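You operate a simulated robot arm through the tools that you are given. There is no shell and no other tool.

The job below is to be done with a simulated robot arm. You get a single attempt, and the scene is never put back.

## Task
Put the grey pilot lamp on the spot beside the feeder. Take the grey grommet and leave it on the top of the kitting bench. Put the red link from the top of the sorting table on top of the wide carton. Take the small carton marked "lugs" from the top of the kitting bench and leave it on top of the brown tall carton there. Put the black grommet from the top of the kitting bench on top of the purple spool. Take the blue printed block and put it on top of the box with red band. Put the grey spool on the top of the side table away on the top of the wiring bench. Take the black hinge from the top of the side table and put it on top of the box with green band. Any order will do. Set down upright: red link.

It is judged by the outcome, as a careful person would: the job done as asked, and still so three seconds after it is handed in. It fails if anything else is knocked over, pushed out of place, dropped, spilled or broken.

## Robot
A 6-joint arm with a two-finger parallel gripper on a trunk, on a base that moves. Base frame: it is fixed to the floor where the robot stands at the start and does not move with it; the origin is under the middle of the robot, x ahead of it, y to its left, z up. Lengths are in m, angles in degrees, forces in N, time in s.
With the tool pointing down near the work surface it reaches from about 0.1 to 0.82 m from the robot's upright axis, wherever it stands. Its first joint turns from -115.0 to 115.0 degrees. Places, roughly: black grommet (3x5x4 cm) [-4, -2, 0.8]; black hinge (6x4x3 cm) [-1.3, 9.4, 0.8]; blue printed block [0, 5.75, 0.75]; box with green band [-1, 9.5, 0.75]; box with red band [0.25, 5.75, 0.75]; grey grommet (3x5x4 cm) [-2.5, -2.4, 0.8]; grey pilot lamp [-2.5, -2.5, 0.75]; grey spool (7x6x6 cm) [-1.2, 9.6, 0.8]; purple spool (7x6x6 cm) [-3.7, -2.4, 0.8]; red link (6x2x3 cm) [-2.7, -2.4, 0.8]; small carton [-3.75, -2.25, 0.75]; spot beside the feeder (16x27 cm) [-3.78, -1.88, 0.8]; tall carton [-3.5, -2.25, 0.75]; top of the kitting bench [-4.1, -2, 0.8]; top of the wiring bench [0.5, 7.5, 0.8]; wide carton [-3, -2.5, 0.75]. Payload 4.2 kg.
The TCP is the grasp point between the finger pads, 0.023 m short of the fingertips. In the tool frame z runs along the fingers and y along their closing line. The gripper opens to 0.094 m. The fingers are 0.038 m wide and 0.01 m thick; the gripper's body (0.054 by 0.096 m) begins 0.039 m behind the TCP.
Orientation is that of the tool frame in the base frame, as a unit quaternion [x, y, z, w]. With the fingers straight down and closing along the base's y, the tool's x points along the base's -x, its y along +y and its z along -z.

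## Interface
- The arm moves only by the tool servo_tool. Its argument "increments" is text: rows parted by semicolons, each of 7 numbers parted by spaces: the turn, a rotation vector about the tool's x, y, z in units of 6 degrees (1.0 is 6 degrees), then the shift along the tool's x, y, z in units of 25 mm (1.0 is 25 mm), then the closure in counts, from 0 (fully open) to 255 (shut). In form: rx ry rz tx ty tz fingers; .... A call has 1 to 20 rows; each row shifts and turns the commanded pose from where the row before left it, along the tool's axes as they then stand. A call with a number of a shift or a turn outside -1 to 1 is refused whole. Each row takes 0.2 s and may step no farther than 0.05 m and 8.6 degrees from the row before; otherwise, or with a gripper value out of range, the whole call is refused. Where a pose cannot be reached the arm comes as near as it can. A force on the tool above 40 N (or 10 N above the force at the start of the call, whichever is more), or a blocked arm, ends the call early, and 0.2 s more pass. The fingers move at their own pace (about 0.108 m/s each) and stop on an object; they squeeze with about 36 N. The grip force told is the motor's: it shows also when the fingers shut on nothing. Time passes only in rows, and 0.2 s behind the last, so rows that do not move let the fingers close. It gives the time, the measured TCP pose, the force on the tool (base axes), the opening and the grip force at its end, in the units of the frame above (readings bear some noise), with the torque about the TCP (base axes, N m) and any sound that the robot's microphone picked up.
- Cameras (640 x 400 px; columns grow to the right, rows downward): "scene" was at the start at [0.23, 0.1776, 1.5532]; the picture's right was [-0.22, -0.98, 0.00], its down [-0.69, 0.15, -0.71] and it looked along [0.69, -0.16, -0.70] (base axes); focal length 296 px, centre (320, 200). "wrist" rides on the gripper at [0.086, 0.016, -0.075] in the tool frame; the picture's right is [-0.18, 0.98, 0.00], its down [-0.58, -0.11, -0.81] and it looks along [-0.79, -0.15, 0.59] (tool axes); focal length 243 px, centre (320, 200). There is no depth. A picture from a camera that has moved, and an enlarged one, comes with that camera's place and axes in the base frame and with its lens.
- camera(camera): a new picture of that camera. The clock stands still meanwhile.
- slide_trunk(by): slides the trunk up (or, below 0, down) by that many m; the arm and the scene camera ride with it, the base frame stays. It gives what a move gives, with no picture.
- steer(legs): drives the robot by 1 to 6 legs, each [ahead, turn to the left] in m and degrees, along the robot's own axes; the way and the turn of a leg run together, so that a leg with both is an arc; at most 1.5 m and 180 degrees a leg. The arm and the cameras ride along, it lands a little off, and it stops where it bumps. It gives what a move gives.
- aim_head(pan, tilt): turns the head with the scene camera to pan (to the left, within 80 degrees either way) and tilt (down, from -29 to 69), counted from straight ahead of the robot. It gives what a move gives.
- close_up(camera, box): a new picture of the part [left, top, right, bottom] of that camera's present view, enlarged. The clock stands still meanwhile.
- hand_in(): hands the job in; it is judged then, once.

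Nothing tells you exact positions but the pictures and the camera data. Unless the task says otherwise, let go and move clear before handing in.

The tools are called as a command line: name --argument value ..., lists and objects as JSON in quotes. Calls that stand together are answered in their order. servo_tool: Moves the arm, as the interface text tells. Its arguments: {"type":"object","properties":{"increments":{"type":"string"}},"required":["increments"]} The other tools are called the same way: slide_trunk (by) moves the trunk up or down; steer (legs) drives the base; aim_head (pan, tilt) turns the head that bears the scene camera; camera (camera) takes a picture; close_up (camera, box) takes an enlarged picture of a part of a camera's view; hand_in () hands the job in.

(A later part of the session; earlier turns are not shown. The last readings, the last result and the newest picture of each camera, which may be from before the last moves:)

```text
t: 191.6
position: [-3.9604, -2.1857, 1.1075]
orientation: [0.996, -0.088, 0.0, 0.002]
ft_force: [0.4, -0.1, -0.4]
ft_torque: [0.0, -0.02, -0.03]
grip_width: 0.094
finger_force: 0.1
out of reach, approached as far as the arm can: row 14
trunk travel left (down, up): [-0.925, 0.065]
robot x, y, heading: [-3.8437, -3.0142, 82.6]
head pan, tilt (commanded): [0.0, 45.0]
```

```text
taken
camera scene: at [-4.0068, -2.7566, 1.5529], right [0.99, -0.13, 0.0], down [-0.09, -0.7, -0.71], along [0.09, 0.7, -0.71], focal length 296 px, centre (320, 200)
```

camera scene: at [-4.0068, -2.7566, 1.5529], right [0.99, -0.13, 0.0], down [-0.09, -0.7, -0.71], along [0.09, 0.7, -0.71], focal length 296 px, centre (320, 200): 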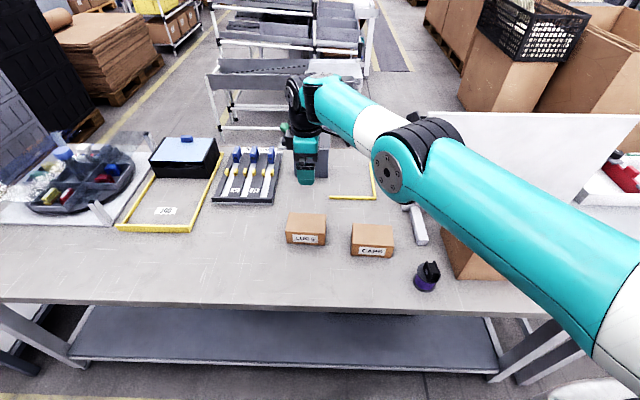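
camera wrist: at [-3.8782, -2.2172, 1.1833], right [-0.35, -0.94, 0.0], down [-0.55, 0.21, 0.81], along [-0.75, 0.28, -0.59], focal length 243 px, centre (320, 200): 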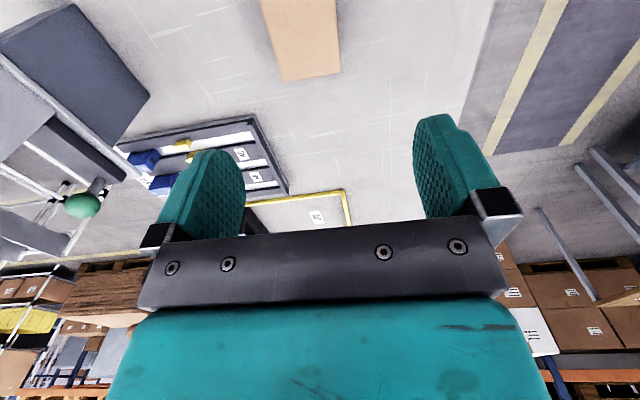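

The carton is just beyond comfortable reach (limit ≈0.83 m from my axis). I'll pull the arm back, advance 0.12 m, and continue.

servo_tool --increments "0 0 0 0 1 0 0;0 0 0 0 1 0 0;0 0 0 0 1 0 0;0 0 0 0 1 0 0;0 0 0 0 1 0 0;0 0 0 0 1 0 0"

steer --legs '[[0.13, 0]]'

aim_head --pan 0 --tilt 55

camera --camera "scene"

camera --camera "wrist"

```text
t: 193.0
position: [-3.9847, -2.3329, 1.1102]
orientation: [0.996, -0.088, -0.001, 0.002]
ft_force: [0.3, 0.5, -1.3]
ft_torque: [-0.02, -0.04, 0.01]
grip_width: 0.0941
finger_force: 0.0
trunk travel left (down, up): [-0.925, 0.065]
robot x, y, heading: [-3.8393, -3.0144, 82.7]
head pan, tilt (commanded): [0.0, 45.0]
```

```text
t: 194.3
position: [-3.9699, -2.2023, 1.1102]
orientation: [0.996, -0.087, 0.0, 0.002]
ft_force: [-0.1, -0.3, 0.5]
ft_torque: [-0.01, 0.0, -0.02]
grip_width: 0.094
finger_force: 0.0
trunk travel left (down, up): [-0.925, 0.065]
robot x, y, heading: [-3.8271, -2.8812, 82.8]
head pan, tilt (commanded): [0.0, 45.0]
```

```text
t: 195.0
position: [-3.9699, -2.2018, 1.1101]
orientation: [0.996, -0.087, 0.0, 0.002]
ft_force: [0.9, -0.4, 0.7]
ft_torque: [-0.03, 0.01, 0.0]
grip_width: 0.094
finger_force: 0.0
trunk travel left (down, up): [-0.925, 0.065]
robot x, y, heading: [-3.8265, -2.8833, 82.9]
head pan, tilt (commanded): [0.0, 55.0]
```

```text
taken
camera scene: at [-3.9917, -2.6356, 1.5396], right [0.99, -0.13, 0.0], down [-0.1, -0.81, -0.57], along [0.07, 0.57, -0.82], focal length 296 px, centre (320, 200)
```

scene: 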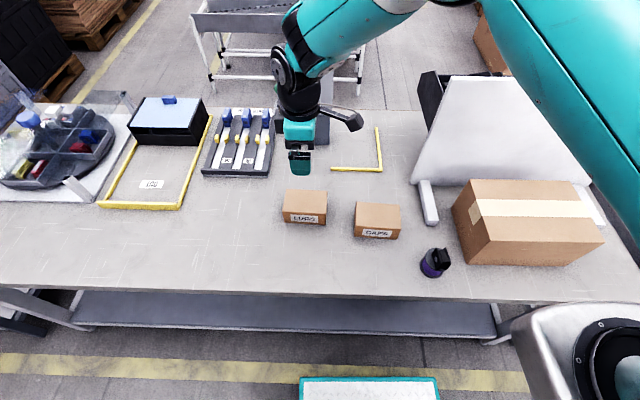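

```text
taken
camera wrist: at [-3.887, -2.2343, 1.1849], right [-0.35, -0.94, 0.0], down [-0.55, 0.21, 0.81], along [-0.76, 0.28, -0.59], focal length 243 px, centre (320, 200)
```

wrist: 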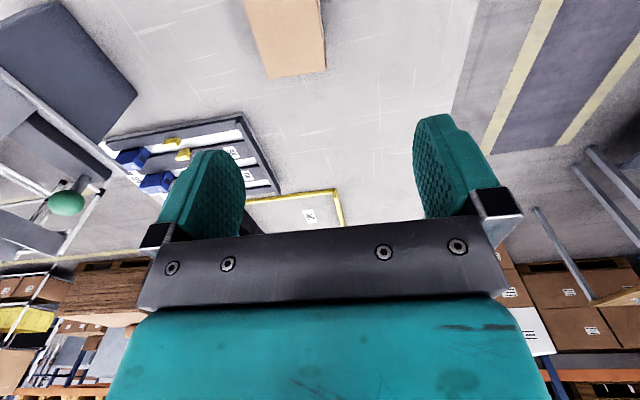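

Now in range. Taking a close-up to refine the LUGS and tall carton positions.

close_up --camera "scene" --box '[270, 180, 350, 240]'

close_up --camera "scene" --box '[440, 160, 620, 280]'

```text
6.67 times, centred on (310, 210) of scene
camera zoom: at [-3.9917, -2.6356, 1.5396], right [0.99, -0.13, 0.0], down [-0.1, -0.81, -0.57], along [0.07, 0.57, -0.82], focal length 1977 px, centre (387, 133)
```

zoom: 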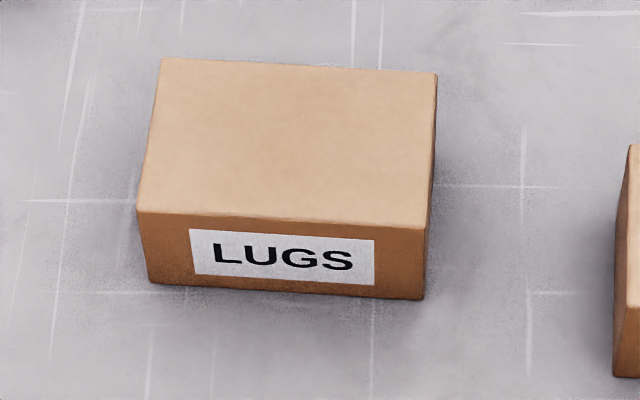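

```text
3.33 times, centred on (530, 220) of scene
camera zoom: at [-3.9917, -2.6356, 1.5396], right [0.99, -0.13, 0.0], down [-0.1, -0.81, -0.57], along [0.07, 0.57, -0.82], focal length 988 px, centre (-380, 133)
```

zoom: 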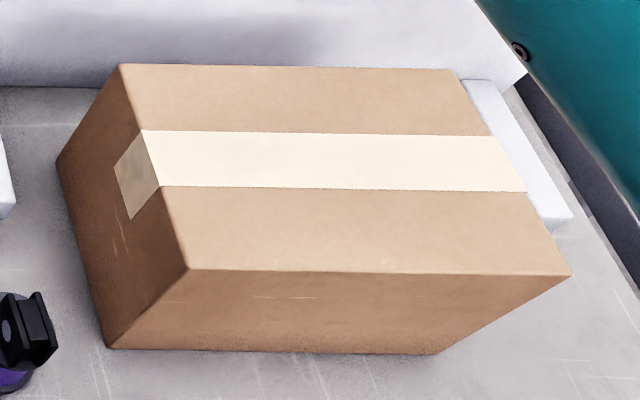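

LUGS centre refined to (-3.974,-2.162), -11° yaw. Moving above and descending partway.

servo_tool --increments "0 0 0.13 -0.22 -0.774 0 0;0 0 0 -0.22 -0.774 0 0;0 0 0 0 0 1 0;0 0 0 0 0 1 0;0 0 0 0 0 1 0;0 0 0 0 0 1 0;0 0 0 0 0 1 0;0 0 0 0 0 1 0;0 0 0 0 0 1 0;0 0 0 0 0 0 0"

camera --camera "wrist"

close_up --camera "scene" --box '[250, 120, 390, 240]'

```text
t: 197.2
position: [-3.9748, -2.1644, 0.9356]
orientation: [0.996, -0.095, -0.001, 0.002]
ft_force: [-0.1, 0.2, -1.0]
ft_torque: [0.0, 0.01, 0.02]
grip_width: 0.094
finger_force: 0.2
trunk travel left (down, up): [-0.925, 0.065]
robot x, y, heading: [-3.8236, -2.8817, 82.8]
head pan, tilt (commanded): [0.0, 55.0]
```

```text
taken
camera wrist: at [-3.8916, -2.1962, 1.0102], right [-0.36, -0.93, 0.0], down [-0.55, 0.22, 0.81], along [-0.75, 0.29, -0.59], focal length 243 px, centre (320, 200)
```

wrist: 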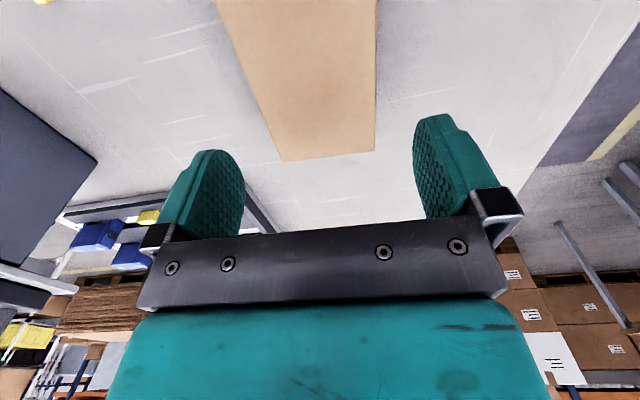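

```text
3.33 times, centred on (320, 180) of scene
camera zoom: at [-3.9917, -2.6356, 1.5395], right [0.99, -0.13, 0.0], down [-0.1, -0.81, -0.57], along [0.07, 0.57, -0.82], focal length 988 px, centre (320, 267)
```

zoom: 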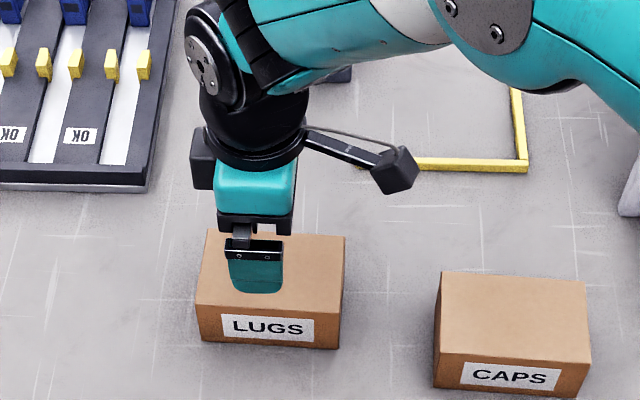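

The wrist view shows the carton aligned and centred within ~2.5 mm between the fingers. Small correction and descend around it.

servo_tool --increments "0 0 0 0 -0.1 0 0;0 0 0 0 0 0.8 0;0 0 0 0 0 0.8 0;0 0 0 0 0 0.4 0;0 0 0 0 0 0.4 0;0 0 0 0 0 0 0"

camera --camera "wrist"

```text
t: 198.6
position: [-3.9726, -2.1622, 0.8751]
orientation: [0.996, -0.094, -0.001, 0.002]
ft_force: [0.3, -0.6, -0.4]
ft_torque: [0.01, 0.0, 0.02]
grip_width: 0.0943
finger_force: 0.1
trunk travel left (down, up): [-0.925, 0.065]
robot x, y, heading: [-3.8247, -2.8835, 82.5]
head pan, tilt (commanded): [0.0, 55.0]
```

```text
taken
camera wrist: at [-3.891, -2.1947, 0.9498], right [-0.36, -0.93, 0.0], down [-0.55, 0.22, 0.81], along [-0.75, 0.29, -0.59], focal length 243 px, centre (320, 200)
```

wrist: 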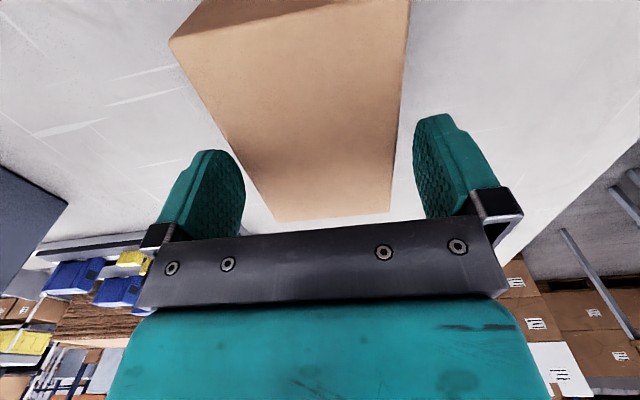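

The carton fits between the fingers with about 5 mm on one side and 10 mm on the other. I'll centre by 2.5 mm and go down to grip height.

servo_tool --increments "0 0 0 0 -0.1 0 0;0 0 0 0 0 0.4 0;0 0 0 0 0 0.5 0;0 0 0 0 0 0.5 0;0 0 0 0 0 0.1 0;0 0 0 0 0 0 0"

servo_tool --increments "0 0 0 0 0 0 255;0 0 0 0 0 0 255;0 0 0 0 0 0 255;0 0 0 0 0 0 255"

servo_tool --increments "0 0 0 0 0 -0.2 255;0 0 0 0 0 -0.3 255;0 0 0 0 0 -0.4 255;0 0 0 0 0 -0.4 255;0 0 0 0 0 0 255"

camera --camera "wrist"

camera --camera "scene"

```text
t: 200.0
position: [-3.9734, -2.1583, 0.8381]
orientation: [0.996, -0.094, 0.0, 0.001]
ft_force: [0.3, 0.4, 0.1]
ft_torque: [0.02, 0.02, 0.03]
grip_width: 0.0937
finger_force: 0.1
trunk travel left (down, up): [-0.925, 0.065]
robot x, y, heading: [-3.8246, -2.8837, 82.5]
head pan, tilt (commanded): [0.0, 55.0]
```

```text
t: 201.0
position: [-3.9729, -2.1577, 0.8382]
orientation: [0.996, -0.094, 0.0, 0.001]
ft_force: [0.4, 0.3, 0.4]
ft_torque: [0.06, -0.05, -0.05]
grip_width: 0.0798
finger_force: 35.6
trunk travel left (down, up): [-0.925, 0.065]
robot x, y, heading: [-3.8268, -2.8836, 82.7]
head pan, tilt (commanded): [0.0, 55.0]
```

```text
t: 202.2
position: [-3.9714, -2.1587, 0.8701]
orientation: [0.995, -0.095, 0.0, 0.002]
ft_force: [-0.6, -0.4, -1.9]
ft_torque: [0.0, -0.01, 0.0]
grip_width: 0.0797
finger_force: 36.3
trunk travel left (down, up): [-0.925, 0.065]
robot x, y, heading: [-3.8267, -2.8834, 82.7]
head pan, tilt (commanded): [0.0, 55.0]
```

```text
taken
camera wrist: at [-3.8901, -2.191, 0.9447], right [-0.36, -0.93, 0.0], down [-0.55, 0.22, 0.81], along [-0.75, 0.29, -0.59], focal length 243 px, centre (320, 200)
```

wrist: 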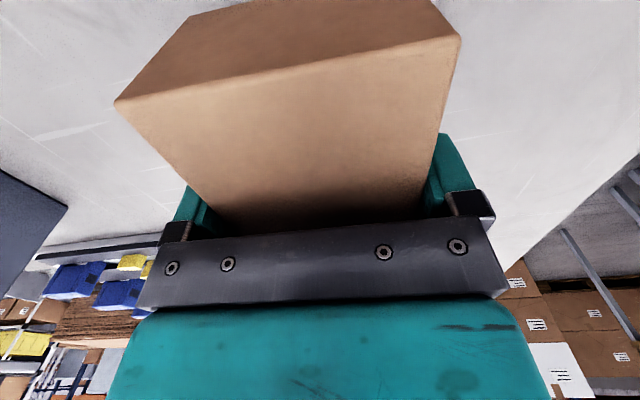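

```text
taken
camera scene: at [-3.9917, -2.6355, 1.5395], right [0.99, -0.13, 0.0], down [-0.1, -0.81, -0.57], along [0.07, 0.57, -0.82], focal length 296 px, centre (320, 200)
```

scene: 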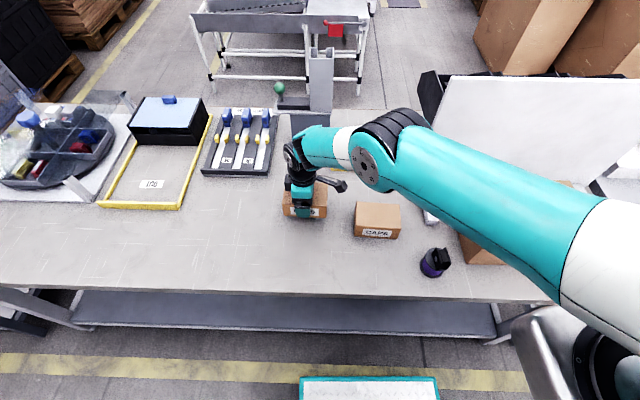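

The LUGS carton is held firmly. Lifting, pulling back from the bins board, then moving toward the tall carton.

servo_tool --increments "0 0 0 0 0 -1 255;0 0 0 0 0 -1 255;0 0 0 0 0 -1 255;0 0 0 0 0 -1 255;0 0 0 0 0 -1 255;0 0 0 0 0 -1 255;0 0 0 0 0 -1 255;0 0 0 0 0 -1 255;0 0 0 0.18 0.954 0 255;0 0 0 0.18 0.954 0 255;0 0 0 0.18 0.954 0 255;0 0 0 0.18 0.954 0 255;0 0 0 0.18 0.954 0 255;0 0 0 0.18 0.954 0 255;0 0 0 0.18 0.954 0 255;0 0 0 0 0 0 255"

servo_tool --increments "0 0 0 0.956 -0.19 0 255;0 0 0 0.956 -0.19 0 255;0 0 0 0.956 -0.19 0 255;0 0 0 0.956 -0.19 0 255;0 0 0 0.956 -0.19 0 255;0 0 0 0.956 -0.19 0 255;0 0 0 0.956 -0.19 0 255;0 0 0 0.956 -0.19 0 255;0 0 0 0.956 -0.19 0 255;0 0 0 0.956 -0.19 0 255;0 0 0 0.956 -0.19 0 255;0 0 0 0.956 -0.19 0 255;0 0 0 0.956 -0.19 0 255;0 0 0 0.956 -0.19 0 255;0 0 0 0.956 -0.19 0 255;0 0 0 0.956 -0.19 0 255;0 0 0 0.956 -0.19 0 255;0 0 0 0.956 -0.19 0 255;0 0 0 0 0 0 255"

camera --camera "scene"

camera --camera "wrist"

```text
t: 205.6
position: [-3.9739, -2.3267, 1.0702]
orientation: [0.996, -0.094, 0.0, 0.002]
ft_force: [0.0, 0.7, -1.1]
ft_torque: [0.04, 0.0, 0.01]
grip_width: 0.0795
finger_force: 35.7
trunk travel left (down, up): [-0.925, 0.065]
robot x, y, heading: [-3.8242, -2.882, 82.9]
head pan, tilt (commanded): [0.0, 55.0]
```

```text
t: 209.6
position: [-3.5322, -2.3224, 1.071]
orientation: [0.996, -0.095, 0.0, 0.002]
ft_force: [0.9, -0.3, -2.1]
ft_torque: [-0.03, 0.03, -0.01]
grip_width: 0.08
finger_force: 36.3
trunk travel left (down, up): [-0.925, 0.065]
robot x, y, heading: [-3.8271, -2.8828, 82.6]
head pan, tilt (commanded): [0.0, 55.0]
```

```text
taken
camera scene: at [-3.9915, -2.6355, 1.5395], right [0.99, -0.13, 0.0], down [-0.1, -0.81, -0.57], along [0.07, 0.57, -0.82], focal length 296 px, centre (320, 200)
```

scene: 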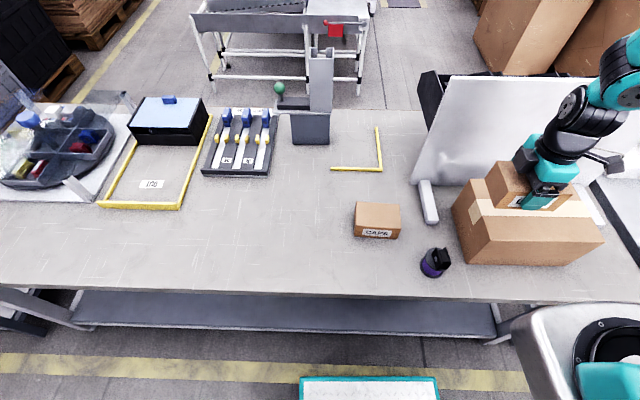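

```text
taken
camera wrist: at [-3.4505, -2.3556, 1.1463], right [-0.36, -0.93, 0.0], down [-0.55, 0.22, 0.81], along [-0.75, 0.29, -0.59], focal length 243 px, centre (320, 200)
```

wrist: 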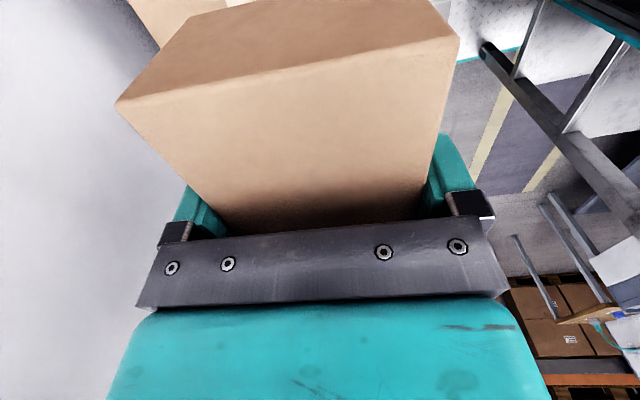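

The tall carton's top is at z≈0.935, centre ≈(-3.429,-2.309). Moving over it and lowering to just above contact.

servo_tool --increments "0 0 0 0.995 -0.2 0 255;0 0 0 0.995 -0.2 0 255;0 0 0 0.995 -0.2 0 255;0 0 0 0.995 -0.2 0 255;0 0 -0.5 0 0 0 255;0 0 0 0 0 1 255;0 0 0 0 0 1 255;0 0 0 0 0 1 255;0 0 0 0 0 0.5 255;0 0 0 0 0 0 255"

camera --camera "scene"

close_up --camera "scene" --box '[430, 60, 640, 280]'

```text
t: 211.8
position: [-3.432, -2.3211, 0.9821]
orientation: [0.998, -0.068, -0.001, 0.001]
ft_force: [-0.1, 0.3, -1.3]
ft_torque: [0.02, 0.02, 0.02]
grip_width: 0.0799
finger_force: 36.3
trunk travel left (down, up): [-0.925, 0.065]
robot x, y, heading: [-3.8247, -2.8842, 82.7]
head pan, tilt (commanded): [0.0, 55.0]
```

```text
taken
camera scene: at [-3.9914, -2.6355, 1.5395], right [0.99, -0.13, 0.0], down [-0.1, -0.81, -0.57], along [0.07, 0.57, -0.82], focal length 296 px, centre (320, 200)
```

scene: 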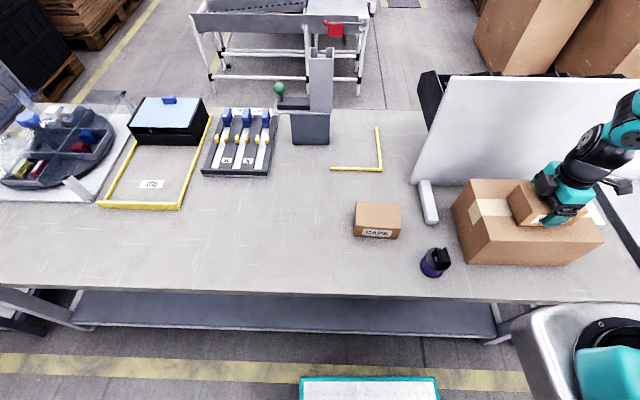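

```text
1.82 times, centred on (535, 170) of scene
camera zoom: at [-3.9914, -2.6355, 1.5395], right [0.99, -0.13, 0.0], down [-0.1, -0.81, -0.57], along [0.07, 0.57, -0.82], focal length 539 px, centre (-71, 254)
```

zoom: 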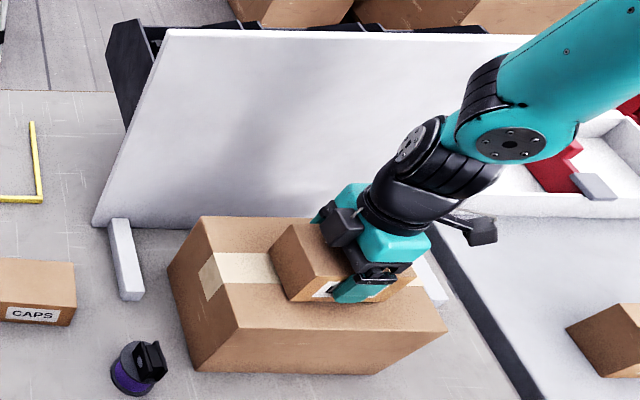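

Positioned well over the tall carton. Lowering in small steps to contact.

servo_tool --increments "0 0 0 0 0 0.1 255;0 0 0 0 0 0.1 255;0 0 0 0 0 0 255"

servo_tool --increments "0 0 0 0 0 0.08 255;0 0 0 0 0 0 255"

servo_tool --increments "0 0 0 0 0 0.06 255;0 0 0 0 0 0 255"

```text
t: 212.6
position: [-3.4321, -2.3215, 0.9775]
orientation: [0.998, -0.068, 0.0, 0.001]
ft_force: [-0.4, -0.2, 5.2]
ft_torque: [0.25, 0.01, -0.01]
grip_width: 0.0798
finger_force: 35.8
trunk travel left (down, up): [-0.925, 0.065]
robot x, y, heading: [-3.8271, -2.8856, 82.7]
head pan, tilt (commanded): [0.0, 55.0]
```

```text
t: 213.2
position: [-3.4326, -2.3217, 0.976]
orientation: [0.998, -0.068, 0.001, 0.0]
ft_force: [-3.3, -1.8, 35.0]
ft_torque: [-0.03, 0.46, -0.11]
grip_width: 0.0797
finger_force: 35.8
trunk travel left (down, up): [-0.925, 0.065]
robot x, y, heading: [-3.825, -2.8832, 82.8]
head pan, tilt (commanded): [0.0, 55.0]
```

```text
t: 213.8
position: [-3.4321, -2.3224, 0.9757]
orientation: [0.998, -0.069, 0.001, 0.0]
ft_force: [0.8, 1.0, 37.1]
ft_torque: [0.02, -0.17, -0.03]
grip_width: 0.0796
finger_force: 36.0
trunk travel left (down, up): [-0.925, 0.065]
robot x, y, heading: [-3.8273, -2.8826, 82.9]
head pan, tilt (commanded): [0.0, 55.0]
```

Seated on the tall carton. Relieving the press and releasing.

servo_tool --increments "0 0 0 0 0 -0.1 255;0 0 0 0 0 0 255;0 0 0 0 0 0 100;0 0 0 0 0 0 0;0 0 0 0 0 0 0;0 0 0 0 0 0 0"

camera --camera "wrist"

```text
t: 215.2
position: [-3.4325, -2.3225, 0.9776]
orientation: [0.998, -0.068, 0.0, 0.002]
ft_force: [-0.7, 0.2, -0.2]
ft_torque: [0.0, 0.01, 0.03]
grip_width: 0.094
finger_force: 0.1
trunk travel left (down, up): [-0.925, 0.065]
robot x, y, heading: [-3.8241, -2.8852, 82.7]
head pan, tilt (commanded): [0.0, 55.0]
```

```text
taken
camera wrist: at [-3.3485, -2.3508, 1.051], right [-0.32, -0.95, 0.0], down [-0.56, 0.19, 0.81], along [-0.77, 0.25, -0.59], focal length 243 px, centre (320, 200)
```

wrist: 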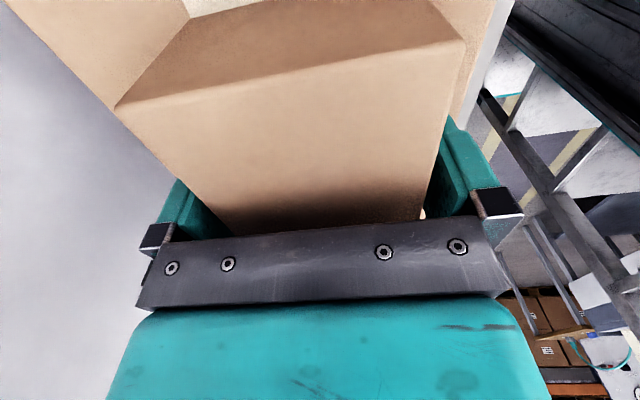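

Released; rising straight up.

servo_tool --increments "0 0 0 0 0 -0.4 0;0 0 0 0 0 -0.6 0;0 0 0 0 0 -0.8 0;0 0 0 0 0 -1 0;0 0 0 0 0 -1 0;0 0 0 0 0 -1 0;0 0 0 0 0 -1 0;0 0 0 0 0 -1 0;0 0 0 0 0 -1 0;0 0 0 0 0 0 0"

camera --camera "scene"

```text
t: 217.4
position: [-3.4323, -2.3204, 1.1721]
orientation: [0.998, -0.068, 0.0, 0.001]
ft_force: [0.3, 0.2, 0.9]
ft_torque: [-0.02, 0.0, -0.03]
grip_width: 0.0942
finger_force: 0.0
trunk travel left (down, up): [-0.925, 0.065]
robot x, y, heading: [-3.8231, -2.8816, 82.8]
head pan, tilt (commanded): [0.0, 55.0]
```

```text
taken
camera scene: at [-3.9916, -2.6357, 1.5396], right [0.99, -0.13, 0.0], down [-0.1, -0.81, -0.57], along [0.07, 0.57, -0.82], focal length 296 px, centre (320, 200)
```

scene: 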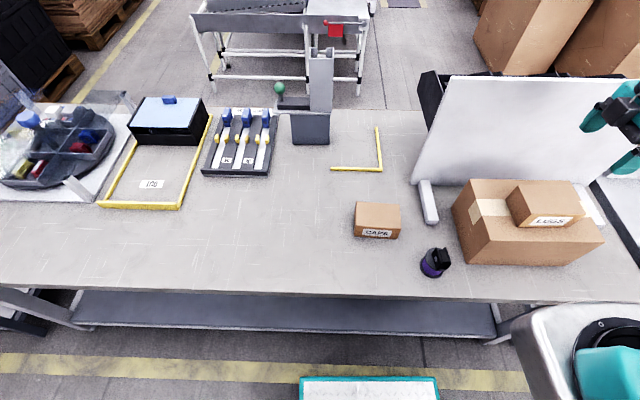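

LUGS sits nicely on the tall carton. Now I'll retract the arm and shift along the back aisle to the sorting table.

servo_tool --increments "0 0 0 -0.967 0.478 0 0;0 0 0 -0.967 0.478 0 0;0 0 0 -0.967 0.478 0 0;0 0 0 -0.967 0.478 0 0;0 0 0 -0.967 0.478 0 0;0 0 0 -0.967 0.478 0 0;0 0 0 -0.967 0.478 0 0;0 0 0 -0.967 0.478 0 0;0 0 0 -0.967 0.478 0 0;0 0 0 0 0 0 0"

steer --legs '[[-0.13, 0], [0, -91], [0.93, 0], [0, 90], [0.1, 0]]'

aim_head --pan 0 --tilt 50

camera --camera "scene"

```text
t: 219.6
position: [-3.6638, -2.3977, 1.1722]
orientation: [0.998, -0.068, 0.0, 0.002]
ft_force: [0.3, 0.2, -0.1]
ft_torque: [0.01, 0.0, 0.01]
grip_width: 0.0939
finger_force: 0.0
trunk travel left (down, up): [-0.925, 0.065]
robot x, y, heading: [-3.8234, -2.8816, 82.7]
head pan, tilt (commanded): [0.0, 55.0]
```

```text
t: 233.7
position: [-2.7361, -2.5982, 1.171]
orientation: [0.995, -0.098, -0.001, 0.002]
ft_force: [0.1, -0.2, -0.4]
ft_torque: [0.01, 0.01, 0.0]
grip_width: 0.0941
finger_force: 0.0
trunk travel left (down, up): [-0.925, 0.065]
robot x, y, heading: [-2.9273, -3.0691, 78.9]
head pan, tilt (commanded): [0.0, 55.0]
```

```text
t: 234.4
position: [-2.7355, -2.598, 1.1716]
orientation: [0.995, -0.099, 0.0, 0.002]
ft_force: [0.8, 0.8, 0.8]
ft_torque: [-0.01, 0.02, 0.02]
grip_width: 0.094
finger_force: 0.0
trunk travel left (down, up): [-0.925, 0.065]
robot x, y, heading: [-2.9263, -3.07, 78.8]
head pan, tilt (commanded): [0.0, 50.0]
```

```text
taken
camera scene: at [-3.0773, -2.8084, 1.546], right [0.98, -0.19, 0.0], down [-0.15, -0.75, -0.64], along [0.12, 0.63, -0.77], focal length 296 px, centre (320, 200)
```

scene: 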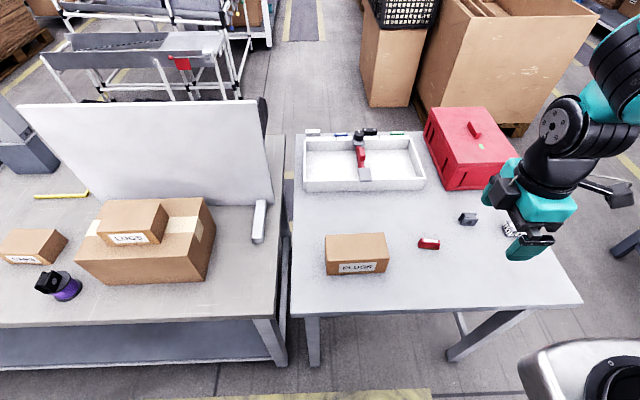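

I can see everything on the sorting table: PLUGS wide carton, red link, grommet, and lamp beneath my gripper. Zooming in.

close_up --camera "scene" --box '[400, 190, 540, 280]'

close_up --camera "scene" --box '[405, 225, 455, 260]'

close_up --camera "scene" --box '[230, 180, 410, 300]'

camera --camera "wrist"

```text
4.44 times, centred on (470, 235) of scene
camera zoom: at [-3.0773, -2.8084, 1.546], right [0.98, -0.19, 0.0], down [-0.15, -0.75, -0.64], along [0.12, 0.63, -0.77], focal length 1318 px, centre (-347, 44)
```

zoom: 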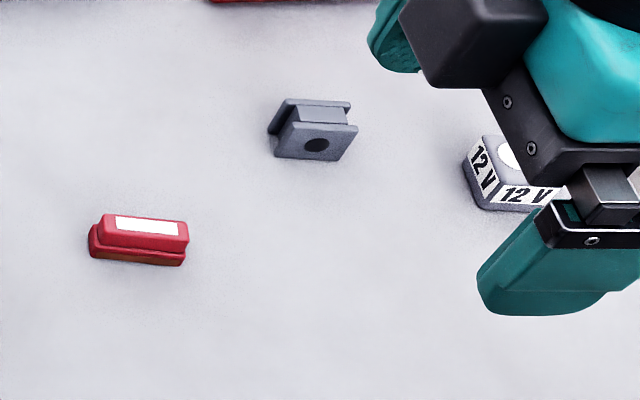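

```text
11.43 times, centred on (430, 242) of scene
camera zoom: at [-3.0773, -2.8084, 1.546], right [0.98, -0.19, 0.0], down [-0.15, -0.75, -0.64], along [0.12, 0.63, -0.77], focal length 3388 px, centre (-937, -286)
```

zoom: 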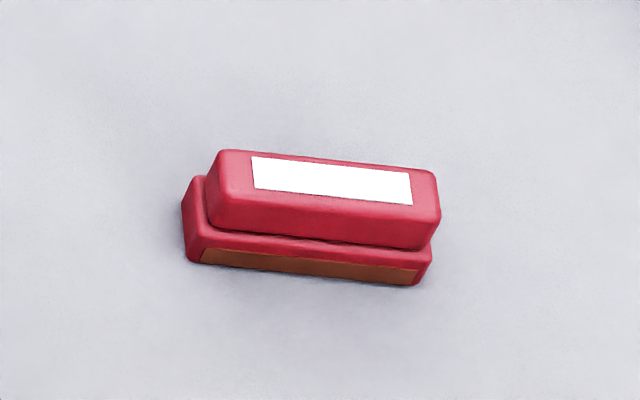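

```text
3.33 times, centred on (320, 240) of scene
camera zoom: at [-3.0773, -2.8084, 1.546], right [0.98, -0.19, 0.0], down [-0.15, -0.75, -0.64], along [0.12, 0.63, -0.77], focal length 988 px, centre (320, 67)
```

zoom: 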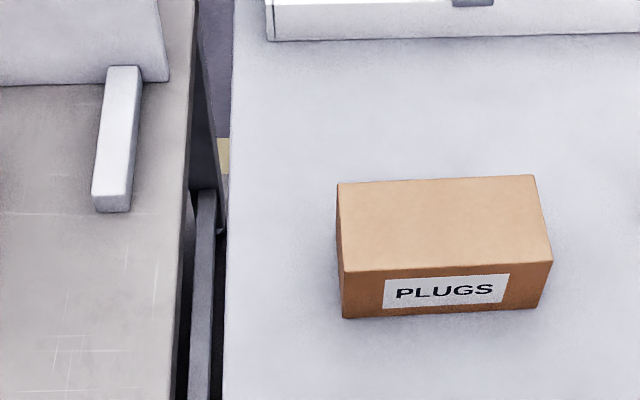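

```text
taken
camera wrist: at [-2.6538, -2.6322, 1.246], right [-0.38, -0.93, 0.0], down [-0.55, 0.22, 0.81], along [-0.75, 0.3, -0.59], focal length 243 px, centre (320, 200)
```

wrist: 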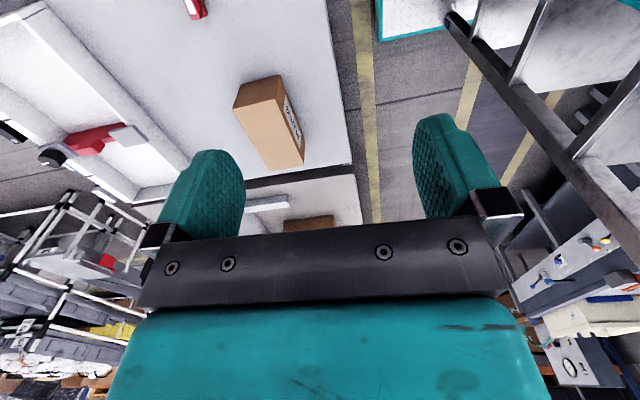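

The red link has its white label on top, seemingly resting on its base. I'll compare with the similar parts at the table's front row to be sure what upright looks like.

close_up --camera "scene" --box '[295, 115, 435, 195]'

aim_head --pan -20 --tilt 35

camera --camera "scene"

```text
4.57 times, centred on (365, 155) of scene
camera zoom: at [-3.0773, -2.8084, 1.546], right [0.98, -0.19, 0.0], down [-0.15, -0.75, -0.64], along [0.12, 0.63, -0.77], focal length 1355 px, centre (114, 406)
```

zoom: 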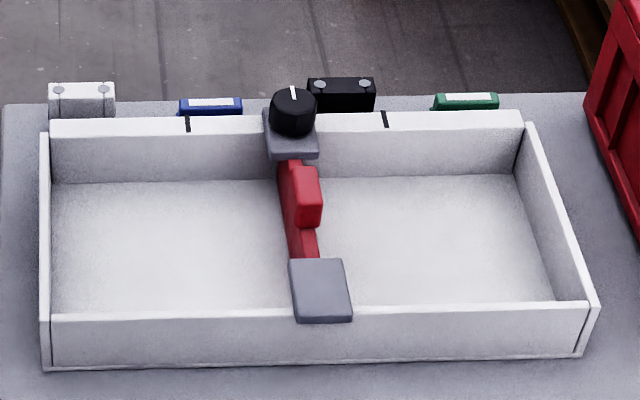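

```text
t: 235.2
position: [-2.7357, -2.5978, 1.1718]
orientation: [0.995, -0.1, -0.001, 0.001]
ft_force: [-0.5, 0.6, -0.7]
ft_torque: [0.0, -0.02, 0.01]
grip_width: 0.0942
finger_force: 0.0
trunk travel left (down, up): [-0.925, 0.065]
robot x, y, heading: [-2.9308, -3.0736, 79.1]
head pan, tilt (commanded): [-20.0, 35.0]
```

```text
taken
camera scene: at [-3.0467, -2.8085, 1.5677], right [0.86, -0.51, 0.0], down [-0.3, -0.49, -0.82], along [0.42, 0.7, -0.57], focal length 296 px, centre (320, 200)
```

scene: 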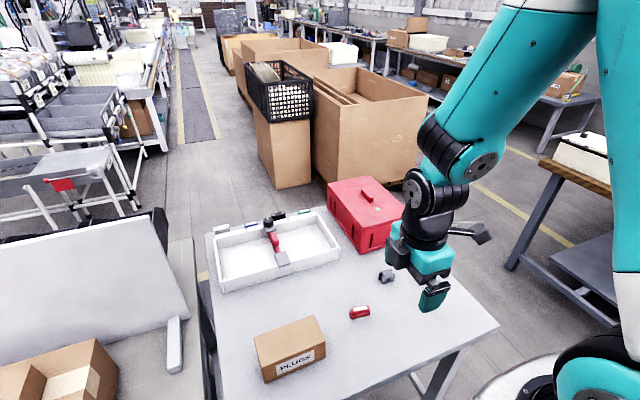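

Blue and green siblings also show the label on top, so the link is already upright. I'll grip it across its narrow width; moving over (-2.688,-2.429) and descending partway.

servo_tool --increments "0 0 1.0 0 0 0 0;0 0 0 -0.036 -1 0 0;0 0 0 -0.036 -1 0 0;0 0 0 -0.036 -1 0 0;0 0 0 -0.036 -1 0 0;0 0 0 -0.036 -1 0 0;0 0 0 -0.036 -1 0 0;0 0 0 -0.036 -1 0 0;0 0 0 0 0 1 0;0 0 0 0 0 1 0;0 0 0 0 0 1 0;0 0 0 0 0 1 0;0 0 0 0 0 1 0;0 0 0 0 0 1 0;0 0 0 0 0 1 0;0 0 0 0 0 1 0;0 0 0 0 0 1 0;0 0 0 0 0 0 0"

camera --camera "wrist"

camera --camera "scene"

```text
t: 239.0
position: [-2.6899, -2.4296, 0.9449]
orientation: [0.988, -0.152, 0.0, 0.002]
ft_force: [0.0, -1.1, -0.5]
ft_torque: [-0.05, 0.02, 0.01]
grip_width: 0.0942
finger_force: 0.0
trunk travel left (down, up): [-0.925, 0.065]
robot x, y, heading: [-2.9303, -3.0723, 79.0]
head pan, tilt (commanded): [-20.0, 35.0]
```

```text
taken
camera wrist: at [-2.6127, -2.472, 1.0211], right [-0.47, -0.88, 0.0], down [-0.52, 0.28, 0.81], along [-0.71, 0.38, -0.59], focal length 243 px, centre (320, 200)
```

wrist: 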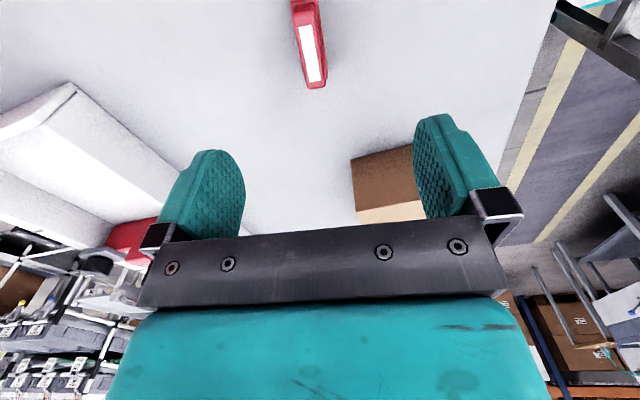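

```text
taken
camera scene: at [-3.0467, -2.8085, 1.5678], right [0.86, -0.52, 0.0], down [-0.3, -0.49, -0.82], along [0.42, 0.7, -0.57], focal length 296 px, centre (320, 200)
```

scene: 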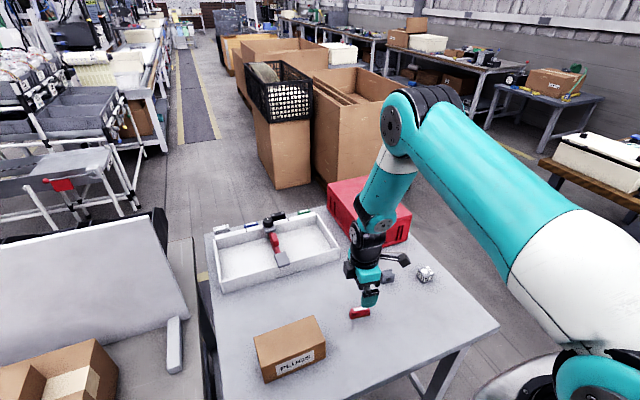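

The link is nearly centred; correcting by ~5–7 mm and descending.

servo_tool --increments "0 0 0 0.25 -0.18 0 0;0 0 0 0 0 1 0;0 0 0 0 0 1 0;0 0 0 0 0 1 0;0 0 0 0 0 0.7 0;0 0 0 0 0 0 0"

camera --camera "wrist"

```text
t: 240.4
position: [-2.682, -2.4271, 0.8518]
orientation: [0.988, -0.151, 0.0, 0.002]
ft_force: [-0.7, 0.4, -0.2]
ft_torque: [0.02, 0.01, -0.06]
grip_width: 0.0939
finger_force: 0.0
trunk travel left (down, up): [-0.925, 0.065]
robot x, y, heading: [-2.9307, -3.0719, 79.1]
head pan, tilt (commanded): [-20.0, 35.0]
```

```text
taken
camera wrist: at [-2.6037, -2.4693, 0.9271], right [-0.47, -0.88, 0.0], down [-0.52, 0.28, 0.81], along [-0.71, 0.38, -0.59], focal length 243 px, centre (320, 200)
```

wrist: 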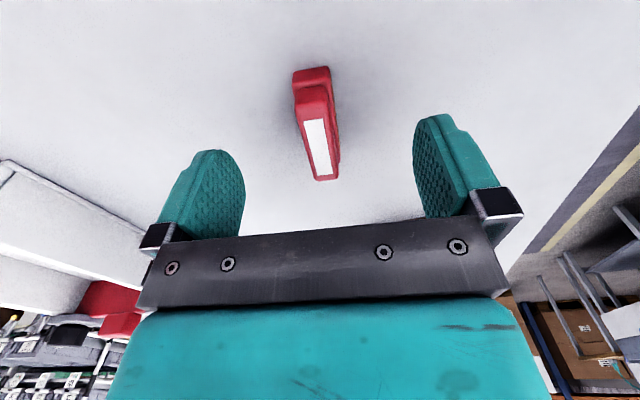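

Centred. Lowering to z≈0.826 and closing on the link.

servo_tool --increments "0 0 0 0 0 0.5 0;0 0 0 0 0 0.5 0;0 0 0 0 0 0 0;0 0 0 0 0 0 255;0 0 0 0 0 0 255;0 0 0 0 0 0 255;0 0 0 0 0 0 255;0 0 0 0 0 0 255"

servo_tool --increments "0 0 0 0 0 -0.2 255;0 0 0 0 0 -0.3 255;0 0 0 0 0 -0.4 255;0 0 0 0 0 -0.4 255;0 0 0 0 0 0 255"

camera --camera "wrist"

```text
t: 242.2
position: [-2.6815, -2.428, 0.8286]
orientation: [0.989, -0.151, 0.0, 0.001]
ft_force: [0.5, -0.4, 0.4]
ft_torque: [0.04, 0.01, 0.01]
grip_width: 0.0175
finger_force: 35.8
trunk travel left (down, up): [-0.925, 0.065]
robot x, y, heading: [-2.9315, -3.0745, 79.1]
head pan, tilt (commanded): [-20.0, 35.0]
```

```text
t: 243.4
position: [-2.6818, -2.4267, 0.8617]
orientation: [0.988, -0.151, 0.0, 0.001]
ft_force: [-0.6, 0.5, 0.1]
ft_torque: [-0.02, 0.03, 0.01]
grip_width: 0.0177
finger_force: 36.6
trunk travel left (down, up): [-0.925, 0.065]
robot x, y, heading: [-2.9264, -3.072, 79.1]
head pan, tilt (commanded): [-20.0, 35.0]
```

```text
taken
camera wrist: at [-2.6039, -2.4698, 0.9357], right [-0.47, -0.88, 0.0], down [-0.52, 0.28, 0.81], along [-0.71, 0.38, -0.59], focal length 243 px, centre (320, 200)
```

wrist: 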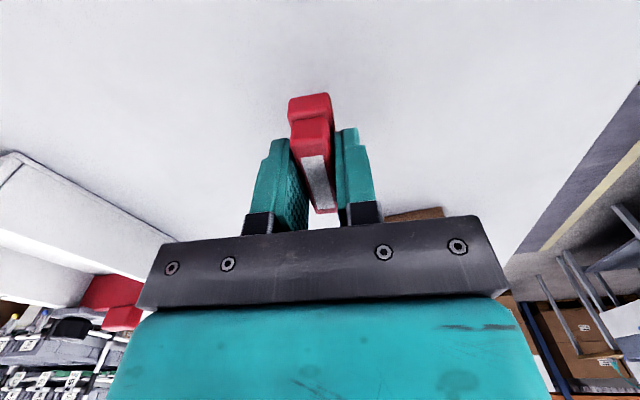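

Link held (17.5 mm). Lifting, aligning with the PLUGS carton, and moving over it.

servo_tool --increments "0 0 0 0 0 -1 255;0 0 0 0 0 -1 255;0 0 0 0 0 -1 255;0 0 0 0 0 -1 255;0 0 0 0 0 -1 255;0 0 -0.75 0 0 0 255;0 0 -0.75 0 0 0 255;0 0 0 -0.998 0.178 0 255;0 0 0 -0.998 0.178 0 255;0 0 0 -0.998 0.178 0 255;0 0 0 -0.998 0.178 0 255;0 0 0 -0.998 0.178 0 255;0 0 0 -0.998 0.178 0 255;0 0 0 -0.998 0.178 0 255;0 0 0 -0.998 0.178 0 255;0 0 0 -0.998 0.178 0 255;0 0 0 0 0 0 255"

camera --camera "wrist"

close_up --camera "scene" --box '[220, 230, 400, 390]'

```text
t: 247.0
position: [-2.9085, -2.4349, 0.986]
orientation: [0.997, -0.073, 0.0, 0.001]
ft_force: [0.0, -0.8, -0.6]
ft_torque: [-0.01, -0.01, 0.01]
grip_width: 0.0176
finger_force: 36.8
trunk travel left (down, up): [-0.925, 0.065]
robot x, y, heading: [-2.9285, -3.0741, 79.0]
head pan, tilt (commanded): [-20.0, 35.0]
```

```text
taken
camera wrist: at [-2.825, -2.4644, 1.0612], right [-0.33, -0.95, 0.0], down [-0.56, 0.2, 0.81], along [-0.76, 0.26, -0.59], focal length 243 px, centre (320, 200)
```

wrist: 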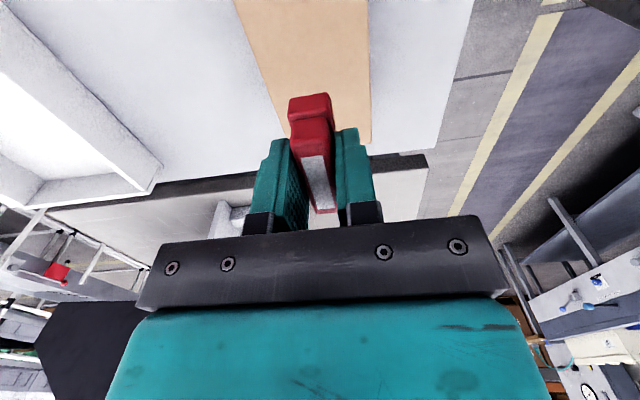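

```text
2.50 times, centred on (310, 310) of scene
camera zoom: at [-3.0467, -2.8084, 1.5678], right [0.86, -0.52, 0.0], down [-0.3, -0.49, -0.82], along [0.42, 0.7, -0.57], focal length 741 px, centre (345, -75)
```

zoom: 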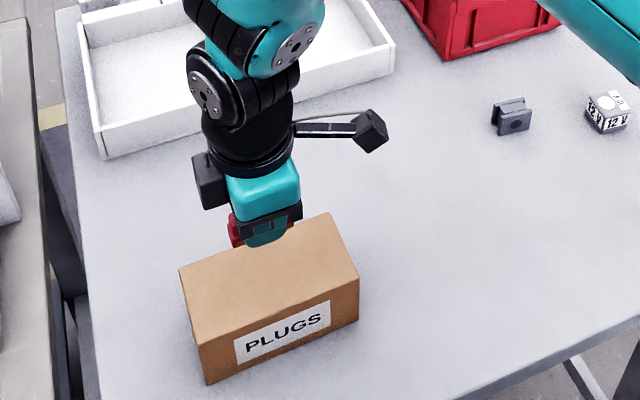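

The link is over the carton's centre. Lowering to near contact.

servo_tool --increments "0 0 0 0 0 1 255;0 0 0 0 0 1 255;0 0 0 0 0 0.7 255;0 0 0 0 0 0 255"

servo_tool --increments "0 0 0 0 0 0.12 255;0 0 0 0 0 0 255"

servo_tool --increments "0 0 0 0 0 0.08 255;0 0 0 0 0 0 255"

close_up --camera "scene" --box '[220, 230, 400, 390]'

```text
t: 248.0
position: [-2.9089, -2.4356, 0.9185]
orientation: [0.997, -0.074, 0.0, 0.002]
ft_force: [0.0, 0.4, 0.4]
ft_torque: [0.01, 0.0, 0.04]
grip_width: 0.0174
finger_force: 36.3
trunk travel left (down, up): [-0.925, 0.065]
robot x, y, heading: [-2.9267, -3.0698, 79.4]
head pan, tilt (commanded): [-20.0, 35.0]
```

```text
t: 248.6
position: [-2.9091, -2.4351, 0.9151]
orientation: [0.997, -0.073, 0.0, 0.001]
ft_force: [-0.2, 0.3, -0.1]
ft_torque: [0.01, 0.01, 0.0]
grip_width: 0.0175
finger_force: 36.0
trunk travel left (down, up): [-0.925, 0.065]
robot x, y, heading: [-2.9303, -3.0689, 79.0]
head pan, tilt (commanded): [-20.0, 35.0]
```

```text
t: 249.2
position: [-2.9108, -2.436, 0.9134]
orientation: [0.997, -0.073, 0.0, 0.002]
ft_force: [-0.1, -0.3, -0.1]
ft_torque: [0.0, 0.02, -0.02]
grip_width: 0.0178
finger_force: 36.0
trunk travel left (down, up): [-0.925, 0.065]
robot x, y, heading: [-2.9293, -3.0725, 79.0]
head pan, tilt (commanded): [-20.0, 35.0]
```

```text
2.50 times, centred on (310, 310) of scene
camera zoom: at [-3.0467, -2.8084, 1.5678], right [0.86, -0.52, 0.0], down [-0.3, -0.49, -0.82], along [0.42, 0.7, -0.57], focal length 741 px, centre (345, -75)
```

zoom: 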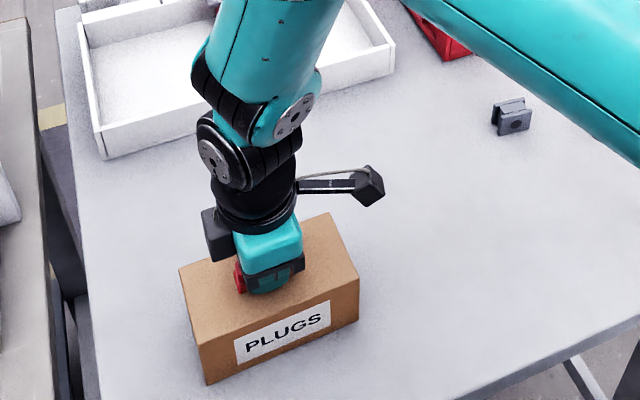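

servo_tool --increments "0 0 0 0 0 0.08 255;0 0 0 0 0 0 255"

servo_tool --increments "0 0 0 0 0 0.08 255;0 0 0 0 0 0 255"

servo_tool --increments "0 0 0 0 0 0.06 255;0 0 0 0 0 0 255"

```text
t: 249.8
position: [-2.9096, -2.4362, 0.9121]
orientation: [0.997, -0.073, 0.001, 0.001]
ft_force: [-1.1, -1.0, 0.4]
ft_torque: [-0.01, 0.01, 0.0]
grip_width: 0.0175
finger_force: 36.1
trunk travel left (down, up): [-0.925, 0.065]
robot x, y, heading: [-2.929, -3.067, 78.8]
head pan, tilt (commanded): [-20.0, 35.0]
```

```text
t: 250.4
position: [-2.9107, -2.4343, 0.9095]
orientation: [0.997, -0.073, 0.0, 0.002]
ft_force: [0.7, -1.2, 0.4]
ft_torque: [0.01, 0.01, 0.02]
grip_width: 0.0176
finger_force: 36.0
trunk travel left (down, up): [-0.925, 0.065]
robot x, y, heading: [-2.9274, -3.0717, 79.1]
head pan, tilt (commanded): [-20.0, 35.0]
```

```text
t: 251.0
position: [-2.9102, -2.4355, 0.908]
orientation: [0.997, -0.074, 0.0, 0.002]
ft_force: [-0.1, -0.7, 1.3]
ft_torque: [-0.03, 0.06, 0.02]
grip_width: 0.0175
finger_force: 36.1
trunk travel left (down, up): [-0.925, 0.065]
robot x, y, heading: [-2.9321, -3.0712, 79.1]
head pan, tilt (commanded): [-20.0, 35.0]
```

servo_tool --increments "0 0 0 0 0 0.05 255;0 0 0 0 0 0 255"

```text
t: 251.6
position: [-2.9095, -2.4349, 0.9089]
orientation: [0.997, -0.073, -0.001, 0.001]
ft_force: [-0.3, -1.9, 11.2]
ft_torque: [-0.03, 0.1, -0.01]
grip_width: 0.0177
finger_force: 36.3
trunk travel left (down, up): [-0.925, 0.065]
robot x, y, heading: [-2.9289, -3.0687, 78.9]
head pan, tilt (commanded): [-20.0, 35.0]
```

Contact with 11 N; the link is seated. Releasing and rising.

servo_tool --increments "0 0 0 0 0 -0.02 255;0 0 0 0 0 0 150;0 0 0 0 0 0 150;0 0 0 0 0 0 150;0 0 0 0 0 -0.3 150;0 0 0 0 0 -0.6 150;0 0 0 0 0 -1 150;0 0 0 0 0 -1 150;0 0 0 0 0 -1 150;0 0 0 0 0 -1 150;0 0 0 0 0 -1 0;0 0 0 0 0 -1 0;0 0 0 0 0 0 0"

close_up --camera "scene" --box '[220, 230, 460, 390]'

camera --camera "wrist"

```text
t: 254.4
position: [-2.9099, -2.4355, 1.0796]
orientation: [0.997, -0.074, 0.0, 0.003]
ft_force: [-0.2, 0.9, 0.8]
ft_torque: [-0.02, 0.02, -0.02]
grip_width: 0.0938
finger_force: 0.1
trunk travel left (down, up): [-0.925, 0.065]
robot x, y, heading: [-2.9274, -3.0705, 79.5]
head pan, tilt (commanded): [-20.0, 35.0]
```

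```text
2.50 times, centred on (340, 310) of scene
camera zoom: at [-3.0467, -2.8085, 1.5678], right [0.86, -0.52, 0.0], down [-0.3, -0.49, -0.82], along [0.42, 0.7, -0.57], focal length 741 px, centre (270, -75)
```

zoom: 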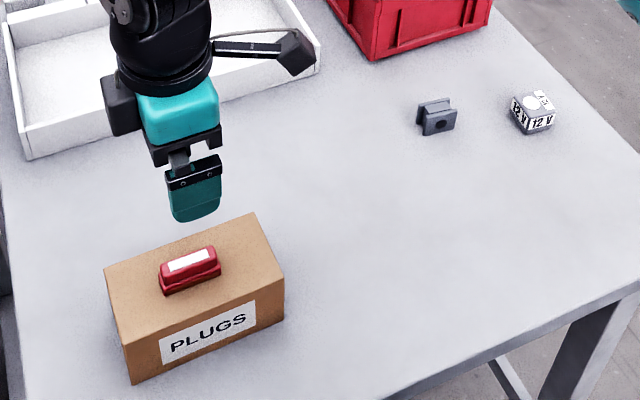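

```text
taken
camera wrist: at [-2.8265, -2.465, 1.1543], right [-0.33, -0.95, 0.0], down [-0.56, 0.2, 0.81], along [-0.76, 0.26, -0.59], focal length 243 px, centre (320, 200)
```

wrist: 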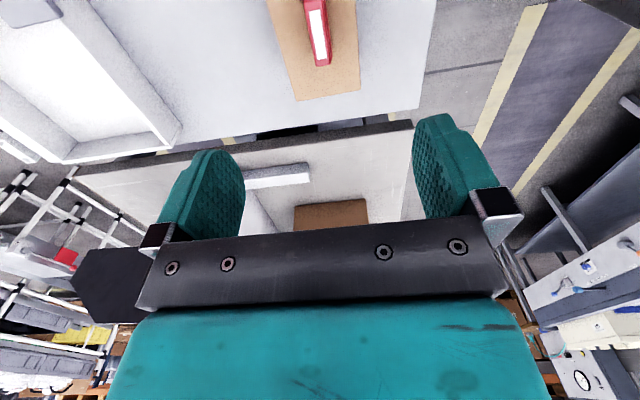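

The red link stands upright on the PLUGS (wide) carton. Next the grey grommet; zooming on it and the lamp.

close_up --camera "scene" --box '[365, 255, 445, 305]'

```text
8.00 times, centred on (405, 280) of scene
camera zoom: at [-3.0467, -2.8085, 1.5678], right [0.86, -0.52, 0.0], down [-0.3, -0.49, -0.82], along [0.42, 0.7, -0.57], focal length 2372 px, centre (-360, -440)
```

zoom: 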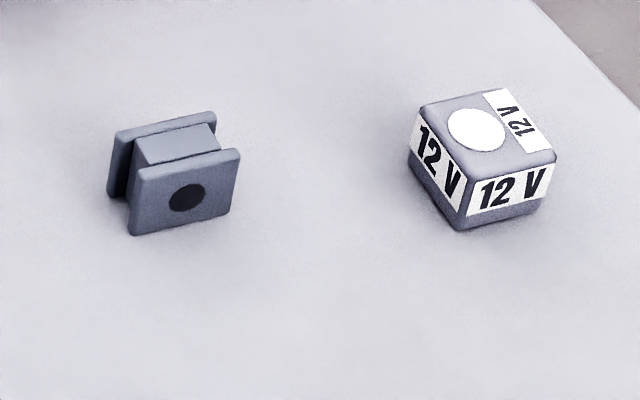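

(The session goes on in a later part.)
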